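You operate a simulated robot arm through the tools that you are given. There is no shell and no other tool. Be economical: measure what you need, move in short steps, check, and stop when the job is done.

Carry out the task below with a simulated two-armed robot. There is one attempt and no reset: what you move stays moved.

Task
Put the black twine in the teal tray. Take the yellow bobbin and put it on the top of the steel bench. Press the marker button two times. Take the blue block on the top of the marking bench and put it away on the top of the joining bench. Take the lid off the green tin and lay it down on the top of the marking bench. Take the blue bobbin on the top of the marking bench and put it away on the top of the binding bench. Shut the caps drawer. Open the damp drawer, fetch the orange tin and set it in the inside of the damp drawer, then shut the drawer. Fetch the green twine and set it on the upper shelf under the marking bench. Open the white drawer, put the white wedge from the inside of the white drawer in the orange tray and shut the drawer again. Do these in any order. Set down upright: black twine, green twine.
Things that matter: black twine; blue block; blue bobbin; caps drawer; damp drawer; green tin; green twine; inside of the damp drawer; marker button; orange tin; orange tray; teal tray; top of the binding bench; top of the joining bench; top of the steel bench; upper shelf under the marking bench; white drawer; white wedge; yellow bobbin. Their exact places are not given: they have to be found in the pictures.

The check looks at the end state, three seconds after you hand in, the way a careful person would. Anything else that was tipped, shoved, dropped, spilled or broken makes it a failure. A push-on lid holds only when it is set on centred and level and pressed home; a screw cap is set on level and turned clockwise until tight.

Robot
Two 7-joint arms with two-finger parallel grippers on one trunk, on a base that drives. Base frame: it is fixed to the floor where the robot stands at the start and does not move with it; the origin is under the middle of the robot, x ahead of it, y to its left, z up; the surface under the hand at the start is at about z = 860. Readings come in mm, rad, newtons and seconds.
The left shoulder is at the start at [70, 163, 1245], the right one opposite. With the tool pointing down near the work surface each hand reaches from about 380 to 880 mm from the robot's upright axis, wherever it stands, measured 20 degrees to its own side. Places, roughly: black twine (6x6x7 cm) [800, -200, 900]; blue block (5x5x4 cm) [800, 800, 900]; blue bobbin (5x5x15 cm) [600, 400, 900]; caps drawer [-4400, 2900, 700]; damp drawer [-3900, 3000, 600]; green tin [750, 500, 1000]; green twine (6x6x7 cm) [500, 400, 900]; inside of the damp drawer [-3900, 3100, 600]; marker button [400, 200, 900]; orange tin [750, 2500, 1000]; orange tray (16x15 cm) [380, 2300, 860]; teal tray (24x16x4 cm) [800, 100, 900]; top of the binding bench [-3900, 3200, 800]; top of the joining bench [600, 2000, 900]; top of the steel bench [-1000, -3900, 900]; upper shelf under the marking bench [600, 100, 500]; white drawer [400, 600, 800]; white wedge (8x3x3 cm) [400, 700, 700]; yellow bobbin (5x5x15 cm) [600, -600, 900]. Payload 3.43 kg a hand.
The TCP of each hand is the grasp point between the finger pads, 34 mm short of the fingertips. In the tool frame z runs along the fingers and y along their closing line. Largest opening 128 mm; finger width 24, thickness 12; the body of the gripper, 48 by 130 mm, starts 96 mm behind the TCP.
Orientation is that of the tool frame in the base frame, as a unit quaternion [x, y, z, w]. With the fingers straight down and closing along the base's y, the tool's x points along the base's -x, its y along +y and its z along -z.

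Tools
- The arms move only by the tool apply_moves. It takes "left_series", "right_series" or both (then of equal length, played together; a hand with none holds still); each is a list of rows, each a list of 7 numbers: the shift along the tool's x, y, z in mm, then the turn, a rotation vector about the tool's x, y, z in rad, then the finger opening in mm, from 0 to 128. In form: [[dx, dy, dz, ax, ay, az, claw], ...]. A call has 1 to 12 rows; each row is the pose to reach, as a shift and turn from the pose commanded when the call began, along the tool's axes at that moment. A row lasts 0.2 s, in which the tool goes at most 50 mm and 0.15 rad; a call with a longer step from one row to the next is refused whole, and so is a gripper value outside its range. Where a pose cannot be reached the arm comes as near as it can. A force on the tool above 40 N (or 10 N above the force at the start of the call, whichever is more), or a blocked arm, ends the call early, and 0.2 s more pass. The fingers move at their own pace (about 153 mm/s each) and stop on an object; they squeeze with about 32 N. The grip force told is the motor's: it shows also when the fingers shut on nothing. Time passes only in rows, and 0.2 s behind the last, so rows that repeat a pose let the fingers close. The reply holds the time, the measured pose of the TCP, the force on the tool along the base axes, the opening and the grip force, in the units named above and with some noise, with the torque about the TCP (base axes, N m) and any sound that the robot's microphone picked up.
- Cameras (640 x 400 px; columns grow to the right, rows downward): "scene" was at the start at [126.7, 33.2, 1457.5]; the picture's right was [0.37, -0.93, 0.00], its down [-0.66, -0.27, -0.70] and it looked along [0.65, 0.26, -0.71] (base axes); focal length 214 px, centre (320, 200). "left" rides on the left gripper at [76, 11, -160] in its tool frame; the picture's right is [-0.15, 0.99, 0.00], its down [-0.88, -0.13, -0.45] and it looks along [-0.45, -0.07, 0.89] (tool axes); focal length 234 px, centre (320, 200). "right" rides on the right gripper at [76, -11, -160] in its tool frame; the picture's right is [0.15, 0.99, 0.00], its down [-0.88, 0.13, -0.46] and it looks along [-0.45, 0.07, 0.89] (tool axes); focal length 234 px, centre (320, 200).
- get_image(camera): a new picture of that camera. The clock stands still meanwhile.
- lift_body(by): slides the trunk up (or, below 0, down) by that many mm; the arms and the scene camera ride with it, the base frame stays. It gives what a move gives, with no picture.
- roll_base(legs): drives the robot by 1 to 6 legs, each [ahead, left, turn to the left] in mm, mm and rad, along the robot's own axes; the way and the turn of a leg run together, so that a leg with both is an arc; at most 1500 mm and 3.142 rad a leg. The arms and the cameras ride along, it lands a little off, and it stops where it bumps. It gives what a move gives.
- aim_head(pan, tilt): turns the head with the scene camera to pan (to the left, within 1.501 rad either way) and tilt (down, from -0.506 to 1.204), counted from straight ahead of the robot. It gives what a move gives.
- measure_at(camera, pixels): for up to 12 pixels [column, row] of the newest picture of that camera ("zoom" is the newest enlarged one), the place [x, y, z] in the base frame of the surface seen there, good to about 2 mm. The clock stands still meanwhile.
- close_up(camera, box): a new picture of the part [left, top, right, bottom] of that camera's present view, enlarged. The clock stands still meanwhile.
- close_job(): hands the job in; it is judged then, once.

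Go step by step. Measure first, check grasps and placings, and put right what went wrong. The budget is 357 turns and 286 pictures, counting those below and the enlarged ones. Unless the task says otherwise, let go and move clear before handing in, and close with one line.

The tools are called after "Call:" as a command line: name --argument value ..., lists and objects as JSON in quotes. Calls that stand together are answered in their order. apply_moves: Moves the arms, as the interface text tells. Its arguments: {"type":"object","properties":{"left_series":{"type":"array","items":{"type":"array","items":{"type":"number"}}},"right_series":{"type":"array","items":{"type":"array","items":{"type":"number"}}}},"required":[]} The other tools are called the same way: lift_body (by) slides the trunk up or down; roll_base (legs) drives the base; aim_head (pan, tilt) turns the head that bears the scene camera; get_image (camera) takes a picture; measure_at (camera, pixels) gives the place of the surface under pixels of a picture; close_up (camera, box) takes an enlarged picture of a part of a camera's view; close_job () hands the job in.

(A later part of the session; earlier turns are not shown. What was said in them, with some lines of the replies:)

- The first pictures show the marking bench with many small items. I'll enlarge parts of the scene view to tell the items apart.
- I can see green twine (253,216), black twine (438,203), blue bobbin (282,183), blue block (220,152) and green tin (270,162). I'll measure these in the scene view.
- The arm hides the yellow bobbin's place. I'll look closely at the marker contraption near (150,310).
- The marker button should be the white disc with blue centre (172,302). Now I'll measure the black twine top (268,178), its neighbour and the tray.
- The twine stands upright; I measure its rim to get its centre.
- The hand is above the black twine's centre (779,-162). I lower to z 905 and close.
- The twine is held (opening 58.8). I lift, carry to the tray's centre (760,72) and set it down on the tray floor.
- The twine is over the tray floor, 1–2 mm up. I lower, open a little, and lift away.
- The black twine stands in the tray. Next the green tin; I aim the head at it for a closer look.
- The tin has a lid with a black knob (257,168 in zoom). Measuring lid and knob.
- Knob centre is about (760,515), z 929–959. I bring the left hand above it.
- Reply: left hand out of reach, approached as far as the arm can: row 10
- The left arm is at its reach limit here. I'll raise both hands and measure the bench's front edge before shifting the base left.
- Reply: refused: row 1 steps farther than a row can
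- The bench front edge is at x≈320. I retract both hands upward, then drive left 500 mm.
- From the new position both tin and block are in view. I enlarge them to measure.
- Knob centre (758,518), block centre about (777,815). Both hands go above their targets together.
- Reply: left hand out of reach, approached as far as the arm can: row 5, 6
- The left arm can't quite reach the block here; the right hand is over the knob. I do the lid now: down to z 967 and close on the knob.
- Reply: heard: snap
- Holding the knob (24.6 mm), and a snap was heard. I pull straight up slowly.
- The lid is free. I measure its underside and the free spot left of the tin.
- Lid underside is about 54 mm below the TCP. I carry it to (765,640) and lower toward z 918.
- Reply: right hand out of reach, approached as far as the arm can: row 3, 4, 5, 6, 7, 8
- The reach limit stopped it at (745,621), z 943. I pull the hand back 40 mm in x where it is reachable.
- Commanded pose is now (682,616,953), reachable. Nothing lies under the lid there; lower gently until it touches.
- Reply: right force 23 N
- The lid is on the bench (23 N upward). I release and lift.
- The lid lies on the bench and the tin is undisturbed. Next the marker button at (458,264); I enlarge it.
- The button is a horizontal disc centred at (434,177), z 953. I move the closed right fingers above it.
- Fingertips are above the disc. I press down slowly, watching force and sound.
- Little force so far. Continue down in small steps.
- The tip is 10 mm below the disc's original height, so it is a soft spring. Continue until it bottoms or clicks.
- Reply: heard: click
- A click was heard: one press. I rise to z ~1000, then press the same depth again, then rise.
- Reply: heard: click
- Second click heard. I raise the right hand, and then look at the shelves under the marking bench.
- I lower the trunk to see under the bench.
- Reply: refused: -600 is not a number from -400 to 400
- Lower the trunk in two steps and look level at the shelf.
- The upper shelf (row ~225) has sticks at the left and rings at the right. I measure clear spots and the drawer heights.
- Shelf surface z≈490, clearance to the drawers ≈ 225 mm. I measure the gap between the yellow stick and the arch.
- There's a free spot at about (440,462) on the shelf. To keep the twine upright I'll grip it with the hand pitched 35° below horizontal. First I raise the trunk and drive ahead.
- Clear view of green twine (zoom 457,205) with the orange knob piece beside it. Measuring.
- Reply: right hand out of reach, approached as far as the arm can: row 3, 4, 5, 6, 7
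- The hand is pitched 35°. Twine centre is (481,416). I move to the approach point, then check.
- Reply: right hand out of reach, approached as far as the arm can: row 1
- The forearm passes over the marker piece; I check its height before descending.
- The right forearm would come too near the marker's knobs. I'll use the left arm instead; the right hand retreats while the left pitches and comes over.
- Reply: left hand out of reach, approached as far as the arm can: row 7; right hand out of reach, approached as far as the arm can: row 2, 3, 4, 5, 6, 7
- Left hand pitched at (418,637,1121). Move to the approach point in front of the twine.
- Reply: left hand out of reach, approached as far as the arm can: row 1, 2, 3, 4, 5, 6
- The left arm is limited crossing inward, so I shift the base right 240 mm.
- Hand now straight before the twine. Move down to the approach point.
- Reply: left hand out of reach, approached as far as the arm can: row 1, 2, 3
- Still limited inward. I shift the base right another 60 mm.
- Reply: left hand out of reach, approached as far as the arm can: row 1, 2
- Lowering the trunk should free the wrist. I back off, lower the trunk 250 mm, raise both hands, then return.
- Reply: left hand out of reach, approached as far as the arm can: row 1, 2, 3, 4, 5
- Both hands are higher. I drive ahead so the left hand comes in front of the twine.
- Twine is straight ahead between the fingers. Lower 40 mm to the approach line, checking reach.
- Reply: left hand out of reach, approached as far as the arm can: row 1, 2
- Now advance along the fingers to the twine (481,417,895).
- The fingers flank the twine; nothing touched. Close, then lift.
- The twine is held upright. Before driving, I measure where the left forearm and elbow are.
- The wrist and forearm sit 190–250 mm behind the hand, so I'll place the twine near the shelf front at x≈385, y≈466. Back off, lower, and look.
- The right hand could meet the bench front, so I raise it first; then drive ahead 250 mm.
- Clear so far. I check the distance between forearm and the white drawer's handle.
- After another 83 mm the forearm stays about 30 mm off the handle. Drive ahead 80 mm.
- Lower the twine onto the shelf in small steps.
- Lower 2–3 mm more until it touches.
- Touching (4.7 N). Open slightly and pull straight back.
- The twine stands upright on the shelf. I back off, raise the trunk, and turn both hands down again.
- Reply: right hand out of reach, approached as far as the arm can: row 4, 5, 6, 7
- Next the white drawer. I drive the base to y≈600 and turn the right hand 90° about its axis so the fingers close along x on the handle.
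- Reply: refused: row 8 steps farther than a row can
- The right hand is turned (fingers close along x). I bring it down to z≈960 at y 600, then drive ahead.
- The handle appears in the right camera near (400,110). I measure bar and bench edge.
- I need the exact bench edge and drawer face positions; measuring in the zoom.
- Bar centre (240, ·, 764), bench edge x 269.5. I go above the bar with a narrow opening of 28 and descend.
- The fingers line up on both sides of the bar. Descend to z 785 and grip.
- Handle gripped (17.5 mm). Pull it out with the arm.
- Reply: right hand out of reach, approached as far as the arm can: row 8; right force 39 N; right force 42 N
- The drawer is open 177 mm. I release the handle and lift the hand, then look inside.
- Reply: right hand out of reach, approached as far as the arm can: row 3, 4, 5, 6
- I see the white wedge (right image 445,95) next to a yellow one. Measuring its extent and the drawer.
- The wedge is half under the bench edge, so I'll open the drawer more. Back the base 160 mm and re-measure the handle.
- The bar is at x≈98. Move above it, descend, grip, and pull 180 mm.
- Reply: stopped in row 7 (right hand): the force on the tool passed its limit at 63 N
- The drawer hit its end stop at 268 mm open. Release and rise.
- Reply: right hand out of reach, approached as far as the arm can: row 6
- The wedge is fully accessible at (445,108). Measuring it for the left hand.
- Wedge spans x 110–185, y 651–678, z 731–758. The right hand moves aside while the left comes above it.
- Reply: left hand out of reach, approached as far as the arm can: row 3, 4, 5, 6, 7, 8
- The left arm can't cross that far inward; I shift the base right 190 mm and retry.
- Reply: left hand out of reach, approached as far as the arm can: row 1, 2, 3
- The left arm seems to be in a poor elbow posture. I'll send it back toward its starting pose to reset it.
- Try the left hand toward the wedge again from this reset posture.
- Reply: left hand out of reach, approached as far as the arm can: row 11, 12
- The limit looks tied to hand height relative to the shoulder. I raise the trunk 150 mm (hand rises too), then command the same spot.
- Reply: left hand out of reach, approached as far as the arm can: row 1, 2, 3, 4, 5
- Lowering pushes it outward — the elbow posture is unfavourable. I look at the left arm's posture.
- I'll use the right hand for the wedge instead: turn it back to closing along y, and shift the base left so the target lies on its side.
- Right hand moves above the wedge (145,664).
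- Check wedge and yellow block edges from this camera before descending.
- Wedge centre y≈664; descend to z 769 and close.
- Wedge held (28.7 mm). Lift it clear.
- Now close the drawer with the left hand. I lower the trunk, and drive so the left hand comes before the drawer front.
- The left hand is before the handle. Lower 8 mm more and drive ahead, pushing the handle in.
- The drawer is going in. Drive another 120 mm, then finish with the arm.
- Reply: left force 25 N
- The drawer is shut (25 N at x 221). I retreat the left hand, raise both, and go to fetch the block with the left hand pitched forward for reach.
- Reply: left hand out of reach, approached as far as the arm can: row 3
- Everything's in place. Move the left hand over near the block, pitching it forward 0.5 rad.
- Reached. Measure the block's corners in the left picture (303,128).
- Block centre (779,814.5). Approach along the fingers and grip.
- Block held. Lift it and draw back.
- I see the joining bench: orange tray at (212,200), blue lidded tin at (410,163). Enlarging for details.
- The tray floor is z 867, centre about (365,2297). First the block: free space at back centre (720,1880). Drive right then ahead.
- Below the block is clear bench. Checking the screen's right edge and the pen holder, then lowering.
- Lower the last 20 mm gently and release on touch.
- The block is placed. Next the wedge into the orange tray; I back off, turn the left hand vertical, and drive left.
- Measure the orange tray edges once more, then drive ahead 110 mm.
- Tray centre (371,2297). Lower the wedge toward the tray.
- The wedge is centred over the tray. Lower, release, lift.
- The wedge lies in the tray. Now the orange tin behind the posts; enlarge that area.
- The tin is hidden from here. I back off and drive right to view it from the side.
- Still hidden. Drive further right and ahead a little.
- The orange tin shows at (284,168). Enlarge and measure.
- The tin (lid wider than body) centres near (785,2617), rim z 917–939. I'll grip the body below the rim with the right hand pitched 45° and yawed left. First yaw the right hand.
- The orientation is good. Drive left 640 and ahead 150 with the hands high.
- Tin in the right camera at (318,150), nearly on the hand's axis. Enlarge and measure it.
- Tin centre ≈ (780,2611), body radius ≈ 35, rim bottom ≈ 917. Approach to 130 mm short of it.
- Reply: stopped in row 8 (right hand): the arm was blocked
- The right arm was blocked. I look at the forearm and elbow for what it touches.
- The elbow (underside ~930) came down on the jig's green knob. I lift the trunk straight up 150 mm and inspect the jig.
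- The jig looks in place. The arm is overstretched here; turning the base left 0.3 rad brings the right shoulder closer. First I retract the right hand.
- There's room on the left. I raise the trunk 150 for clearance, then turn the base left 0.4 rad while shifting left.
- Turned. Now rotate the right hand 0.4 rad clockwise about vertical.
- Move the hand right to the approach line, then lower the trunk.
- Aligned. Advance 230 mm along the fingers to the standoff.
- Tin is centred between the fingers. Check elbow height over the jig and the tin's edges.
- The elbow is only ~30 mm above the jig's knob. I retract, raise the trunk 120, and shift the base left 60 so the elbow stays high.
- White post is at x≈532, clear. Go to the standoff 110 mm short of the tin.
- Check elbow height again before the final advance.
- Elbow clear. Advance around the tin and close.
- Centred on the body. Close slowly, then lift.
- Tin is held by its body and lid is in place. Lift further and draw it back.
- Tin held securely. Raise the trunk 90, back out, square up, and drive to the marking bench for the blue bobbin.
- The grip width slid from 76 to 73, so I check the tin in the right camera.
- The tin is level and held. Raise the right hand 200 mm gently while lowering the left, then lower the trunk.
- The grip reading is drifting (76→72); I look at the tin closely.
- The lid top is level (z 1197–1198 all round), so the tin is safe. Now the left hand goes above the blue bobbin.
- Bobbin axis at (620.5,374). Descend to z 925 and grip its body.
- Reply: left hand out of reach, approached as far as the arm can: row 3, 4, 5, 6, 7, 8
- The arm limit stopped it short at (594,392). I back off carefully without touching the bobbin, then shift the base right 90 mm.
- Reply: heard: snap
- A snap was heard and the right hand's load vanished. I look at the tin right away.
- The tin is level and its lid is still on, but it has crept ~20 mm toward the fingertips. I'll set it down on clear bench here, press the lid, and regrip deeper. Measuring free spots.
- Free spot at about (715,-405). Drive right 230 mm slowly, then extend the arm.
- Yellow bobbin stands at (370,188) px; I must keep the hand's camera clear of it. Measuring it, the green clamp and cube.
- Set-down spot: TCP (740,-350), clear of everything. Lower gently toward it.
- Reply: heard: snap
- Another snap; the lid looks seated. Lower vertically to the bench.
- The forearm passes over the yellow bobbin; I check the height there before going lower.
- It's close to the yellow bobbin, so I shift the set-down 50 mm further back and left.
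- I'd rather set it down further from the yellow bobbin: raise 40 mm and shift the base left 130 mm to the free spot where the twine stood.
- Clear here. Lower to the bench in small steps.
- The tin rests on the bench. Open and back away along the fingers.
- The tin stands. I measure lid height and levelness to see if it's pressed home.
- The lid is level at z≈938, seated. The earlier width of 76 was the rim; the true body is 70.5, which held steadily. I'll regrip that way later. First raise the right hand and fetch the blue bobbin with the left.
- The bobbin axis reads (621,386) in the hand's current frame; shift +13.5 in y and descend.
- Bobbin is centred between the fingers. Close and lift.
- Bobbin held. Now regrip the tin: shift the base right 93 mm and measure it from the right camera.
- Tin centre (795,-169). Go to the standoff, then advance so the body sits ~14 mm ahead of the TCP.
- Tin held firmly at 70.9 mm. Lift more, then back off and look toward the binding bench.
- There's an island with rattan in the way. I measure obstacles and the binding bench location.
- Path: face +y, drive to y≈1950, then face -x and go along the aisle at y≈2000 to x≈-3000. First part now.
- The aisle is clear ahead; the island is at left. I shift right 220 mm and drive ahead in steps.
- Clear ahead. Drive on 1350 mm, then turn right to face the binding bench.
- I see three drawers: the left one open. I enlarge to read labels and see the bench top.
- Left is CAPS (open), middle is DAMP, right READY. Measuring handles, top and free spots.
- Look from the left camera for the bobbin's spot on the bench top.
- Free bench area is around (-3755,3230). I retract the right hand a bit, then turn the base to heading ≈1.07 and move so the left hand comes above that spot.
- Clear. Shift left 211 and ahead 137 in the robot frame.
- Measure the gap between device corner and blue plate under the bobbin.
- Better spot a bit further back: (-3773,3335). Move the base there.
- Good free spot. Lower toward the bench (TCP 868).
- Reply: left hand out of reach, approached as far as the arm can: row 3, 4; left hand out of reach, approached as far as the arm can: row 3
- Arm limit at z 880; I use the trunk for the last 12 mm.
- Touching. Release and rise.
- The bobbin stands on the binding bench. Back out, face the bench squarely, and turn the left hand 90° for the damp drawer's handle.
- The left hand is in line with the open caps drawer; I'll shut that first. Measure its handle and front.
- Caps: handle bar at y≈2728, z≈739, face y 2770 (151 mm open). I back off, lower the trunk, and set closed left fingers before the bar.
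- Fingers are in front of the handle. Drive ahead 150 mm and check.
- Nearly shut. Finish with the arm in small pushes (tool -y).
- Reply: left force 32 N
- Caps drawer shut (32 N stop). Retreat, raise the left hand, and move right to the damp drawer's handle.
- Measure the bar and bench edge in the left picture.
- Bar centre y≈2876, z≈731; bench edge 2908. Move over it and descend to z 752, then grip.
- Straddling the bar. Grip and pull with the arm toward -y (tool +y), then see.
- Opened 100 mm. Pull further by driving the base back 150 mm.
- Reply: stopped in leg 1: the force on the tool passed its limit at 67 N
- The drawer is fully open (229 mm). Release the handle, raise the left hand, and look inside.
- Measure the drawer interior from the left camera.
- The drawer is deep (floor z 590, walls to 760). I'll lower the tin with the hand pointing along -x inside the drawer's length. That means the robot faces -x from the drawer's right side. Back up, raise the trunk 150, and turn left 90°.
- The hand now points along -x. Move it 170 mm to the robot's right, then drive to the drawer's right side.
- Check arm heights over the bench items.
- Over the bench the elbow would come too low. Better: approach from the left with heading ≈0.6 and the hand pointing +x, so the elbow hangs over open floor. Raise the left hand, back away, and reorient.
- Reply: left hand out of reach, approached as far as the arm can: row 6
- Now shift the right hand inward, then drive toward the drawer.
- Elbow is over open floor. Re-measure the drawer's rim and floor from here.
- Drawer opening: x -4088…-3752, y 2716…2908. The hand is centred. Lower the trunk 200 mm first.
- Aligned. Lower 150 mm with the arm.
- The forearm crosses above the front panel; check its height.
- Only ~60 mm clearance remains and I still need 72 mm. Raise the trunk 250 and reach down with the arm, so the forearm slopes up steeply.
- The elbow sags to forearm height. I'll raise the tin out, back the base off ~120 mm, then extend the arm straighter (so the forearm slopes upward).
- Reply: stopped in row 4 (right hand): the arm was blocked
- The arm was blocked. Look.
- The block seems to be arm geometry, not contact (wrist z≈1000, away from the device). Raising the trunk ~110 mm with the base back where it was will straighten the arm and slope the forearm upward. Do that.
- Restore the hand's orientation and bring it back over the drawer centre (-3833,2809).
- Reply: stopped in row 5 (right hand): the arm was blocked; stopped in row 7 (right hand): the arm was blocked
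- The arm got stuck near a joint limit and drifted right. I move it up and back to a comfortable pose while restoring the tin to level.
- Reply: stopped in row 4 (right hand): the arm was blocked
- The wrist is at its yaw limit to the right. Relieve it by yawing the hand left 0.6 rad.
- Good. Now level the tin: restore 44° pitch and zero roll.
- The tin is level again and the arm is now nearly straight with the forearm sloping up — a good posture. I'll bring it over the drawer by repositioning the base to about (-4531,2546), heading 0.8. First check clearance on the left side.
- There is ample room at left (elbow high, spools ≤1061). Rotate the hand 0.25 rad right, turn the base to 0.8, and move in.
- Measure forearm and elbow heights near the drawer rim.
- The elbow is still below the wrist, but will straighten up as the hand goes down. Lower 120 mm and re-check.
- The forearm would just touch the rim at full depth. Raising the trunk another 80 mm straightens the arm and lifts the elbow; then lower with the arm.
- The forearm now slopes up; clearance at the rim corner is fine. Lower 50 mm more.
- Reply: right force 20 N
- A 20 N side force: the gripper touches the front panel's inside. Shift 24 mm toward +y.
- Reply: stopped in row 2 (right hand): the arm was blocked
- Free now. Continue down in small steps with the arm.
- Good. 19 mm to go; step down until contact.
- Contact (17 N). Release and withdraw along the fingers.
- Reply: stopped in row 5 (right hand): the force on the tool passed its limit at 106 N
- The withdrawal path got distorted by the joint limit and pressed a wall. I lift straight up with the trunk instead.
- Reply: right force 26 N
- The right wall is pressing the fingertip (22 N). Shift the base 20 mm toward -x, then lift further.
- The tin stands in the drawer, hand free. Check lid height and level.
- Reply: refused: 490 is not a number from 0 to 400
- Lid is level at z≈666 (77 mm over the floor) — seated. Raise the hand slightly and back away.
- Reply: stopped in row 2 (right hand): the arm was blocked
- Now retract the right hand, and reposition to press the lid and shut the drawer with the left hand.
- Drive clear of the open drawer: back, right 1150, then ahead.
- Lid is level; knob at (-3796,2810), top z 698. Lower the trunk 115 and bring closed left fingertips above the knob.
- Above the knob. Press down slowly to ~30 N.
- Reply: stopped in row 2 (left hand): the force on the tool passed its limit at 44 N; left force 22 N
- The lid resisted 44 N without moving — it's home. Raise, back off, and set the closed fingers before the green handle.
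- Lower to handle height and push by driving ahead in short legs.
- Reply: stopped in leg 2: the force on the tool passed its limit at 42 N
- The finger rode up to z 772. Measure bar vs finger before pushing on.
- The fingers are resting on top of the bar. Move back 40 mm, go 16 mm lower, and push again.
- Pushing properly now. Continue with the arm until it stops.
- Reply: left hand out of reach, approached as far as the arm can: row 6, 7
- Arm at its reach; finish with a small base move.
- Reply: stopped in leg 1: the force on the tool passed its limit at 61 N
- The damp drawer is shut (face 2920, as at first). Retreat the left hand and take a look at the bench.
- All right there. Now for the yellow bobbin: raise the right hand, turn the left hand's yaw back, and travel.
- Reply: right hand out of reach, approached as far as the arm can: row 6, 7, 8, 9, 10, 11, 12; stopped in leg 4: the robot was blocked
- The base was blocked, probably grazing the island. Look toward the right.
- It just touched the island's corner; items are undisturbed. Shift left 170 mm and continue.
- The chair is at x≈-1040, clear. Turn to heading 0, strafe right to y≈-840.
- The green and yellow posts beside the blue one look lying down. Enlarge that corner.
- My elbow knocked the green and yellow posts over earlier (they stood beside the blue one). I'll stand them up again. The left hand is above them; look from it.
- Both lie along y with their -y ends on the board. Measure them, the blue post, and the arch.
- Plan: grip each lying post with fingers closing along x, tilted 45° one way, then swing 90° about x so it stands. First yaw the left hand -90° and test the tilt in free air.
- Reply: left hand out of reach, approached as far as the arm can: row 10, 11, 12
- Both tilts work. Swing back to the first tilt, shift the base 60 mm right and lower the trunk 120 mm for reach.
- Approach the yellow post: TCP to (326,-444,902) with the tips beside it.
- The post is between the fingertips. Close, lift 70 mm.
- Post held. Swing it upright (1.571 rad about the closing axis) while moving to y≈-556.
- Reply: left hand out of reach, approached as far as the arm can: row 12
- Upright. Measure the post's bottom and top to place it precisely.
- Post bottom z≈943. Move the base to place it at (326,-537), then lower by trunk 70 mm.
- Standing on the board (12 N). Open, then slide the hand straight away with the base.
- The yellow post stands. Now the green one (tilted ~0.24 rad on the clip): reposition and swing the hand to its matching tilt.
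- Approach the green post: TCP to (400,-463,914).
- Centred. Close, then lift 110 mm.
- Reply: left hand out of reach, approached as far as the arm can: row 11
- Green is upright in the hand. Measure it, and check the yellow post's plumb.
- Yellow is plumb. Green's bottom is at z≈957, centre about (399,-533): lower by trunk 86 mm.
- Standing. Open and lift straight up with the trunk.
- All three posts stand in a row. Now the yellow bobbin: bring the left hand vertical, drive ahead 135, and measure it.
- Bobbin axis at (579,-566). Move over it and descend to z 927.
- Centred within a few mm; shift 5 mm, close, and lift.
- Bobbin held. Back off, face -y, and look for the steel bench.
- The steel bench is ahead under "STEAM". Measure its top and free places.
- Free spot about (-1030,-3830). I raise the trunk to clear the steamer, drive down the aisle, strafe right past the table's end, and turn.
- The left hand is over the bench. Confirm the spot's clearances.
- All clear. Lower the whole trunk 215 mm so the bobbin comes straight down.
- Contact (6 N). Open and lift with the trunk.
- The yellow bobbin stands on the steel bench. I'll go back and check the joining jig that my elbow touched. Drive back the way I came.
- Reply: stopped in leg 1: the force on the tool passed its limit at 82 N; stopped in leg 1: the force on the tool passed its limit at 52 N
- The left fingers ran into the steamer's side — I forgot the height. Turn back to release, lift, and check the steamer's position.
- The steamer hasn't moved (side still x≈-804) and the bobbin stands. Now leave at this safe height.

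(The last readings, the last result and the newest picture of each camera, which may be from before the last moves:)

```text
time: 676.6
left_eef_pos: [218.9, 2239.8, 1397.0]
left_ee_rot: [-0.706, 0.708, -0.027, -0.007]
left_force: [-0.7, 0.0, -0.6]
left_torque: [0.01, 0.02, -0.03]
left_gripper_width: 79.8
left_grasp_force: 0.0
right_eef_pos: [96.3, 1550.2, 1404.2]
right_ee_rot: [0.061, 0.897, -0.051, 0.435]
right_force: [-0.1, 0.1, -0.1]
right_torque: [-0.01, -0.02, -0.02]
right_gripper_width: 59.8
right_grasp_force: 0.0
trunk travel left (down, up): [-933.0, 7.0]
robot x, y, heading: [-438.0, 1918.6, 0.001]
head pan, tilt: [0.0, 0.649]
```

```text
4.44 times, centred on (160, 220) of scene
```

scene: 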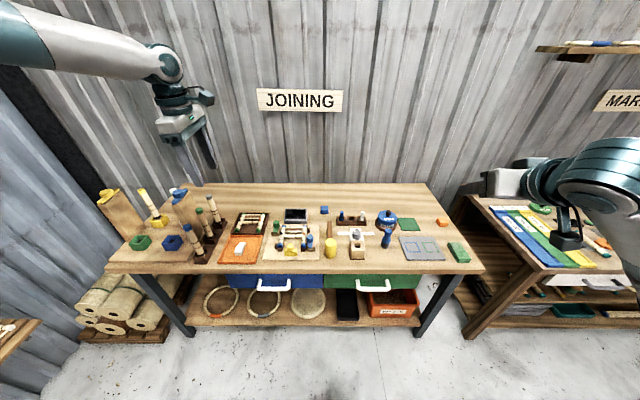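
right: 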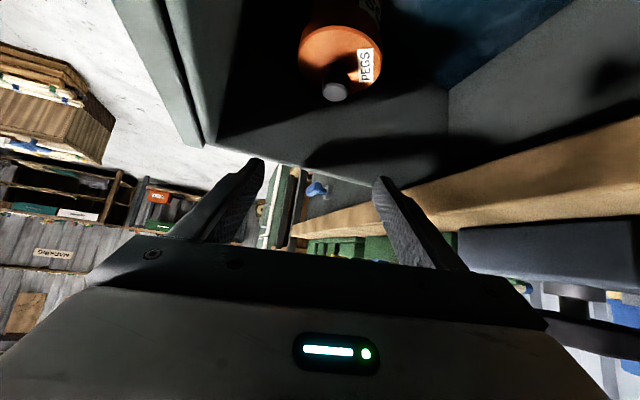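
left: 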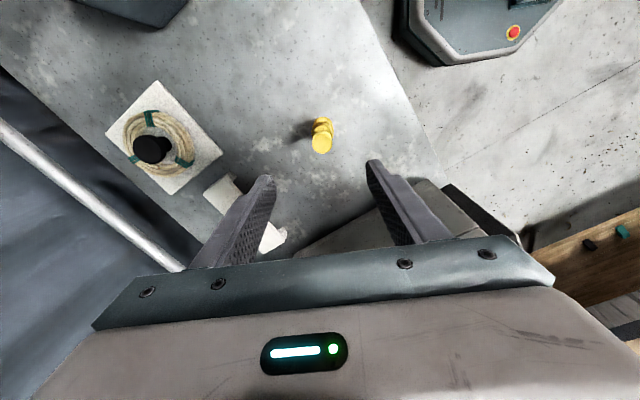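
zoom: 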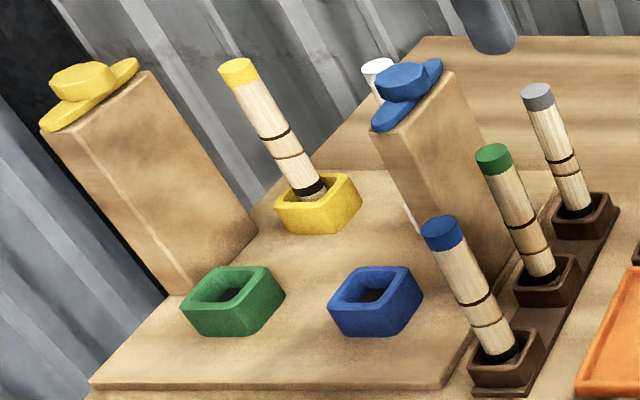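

The joining bench is as at first, with block and wedge placed. One last look at the marking bench.

Call:
roll_base --legs '[[0, -1100, 0]]'

Call:
aim_head --pan -0.45 --tilt 0.65

Call:
close_up --camera "scene" --box '[120, 120, 440, 340]'

```text
time: 682.2
left_eef_pos: [219.9, 1140.5, 1397.0]
left_ee_rot: [-0.704, 0.709, -0.028, -0.008]
left_force: [-0.2, -0.4, 0.2]
left_torque: [-0.02, -0.04, -0.03]
left_gripper_width: 80.2
left_grasp_force: 0.1
right_eef_pos: [93.7, 451.2, 1403.7]
right_ee_rot: [0.064, 0.897, -0.053, 0.434]
right_force: [0.2, 0.2, -0.2]
right_torque: [-0.03, -0.01, -0.01]
right_gripper_width: 59.7
right_grasp_force: 0.2
trunk travel left (down, up): [-933.0, 7.0]
robot x, y, heading: [-436.9, 821.6, -0.003]
head pan, tilt: [0.0, 0.649]
```

```text
time: 683.1
left_eef_pos: [219.1, 1139.1, 1397.3]
left_ee_rot: [-0.704, 0.709, -0.027, -0.008]
left_force: [-0.3, -0.6, 0.0]
left_torque: [0.0, -0.01, 0.01]
left_gripper_width: 80.1
left_grasp_force: 0.1
right_eef_pos: [93.8, 450.6, 1403.4]
right_ee_rot: [0.065, 0.897, -0.054, 0.434]
right_force: [0.5, 0.7, -0.5]
right_torque: [0.04, -0.01, -0.02]
right_gripper_width: 59.7
right_grasp_force: 0.0
trunk travel left (down, up): [-933.0, 7.0]
robot x, y, heading: [-432.3, 821.4, -0.002]
head pan, tilt: [-0.45, 0.649]
```

```text
1.82 times, centred on (280, 230) of scene
```

zoom: 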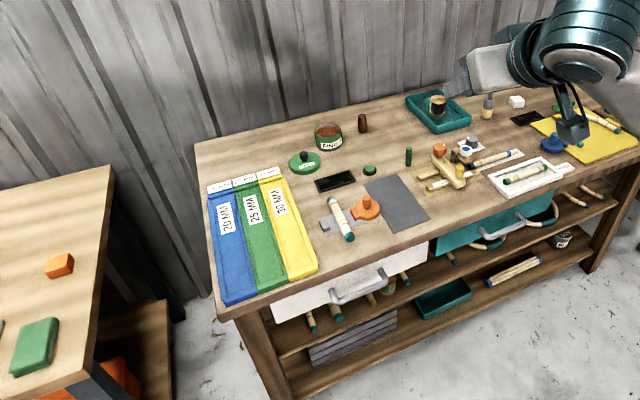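

The marking bench looks as it should: tin open with its lid beside it, twine in the tray, green twine on the shelf, white drawer shut. I hand in.

Call:
close_job

```text
The job is handed in.
```

All the set tasks were done and the job is handed in, with three mishaps on the way. My elbow knocked over the green and yellow posts on the marking bench, and I stood them up again about where they had been. The left hand hit the steamer on the steel bench, which did not move. The orange tin's lid gave two snaps while I carried the tin, and I pressed it home before shutting the damp drawer.
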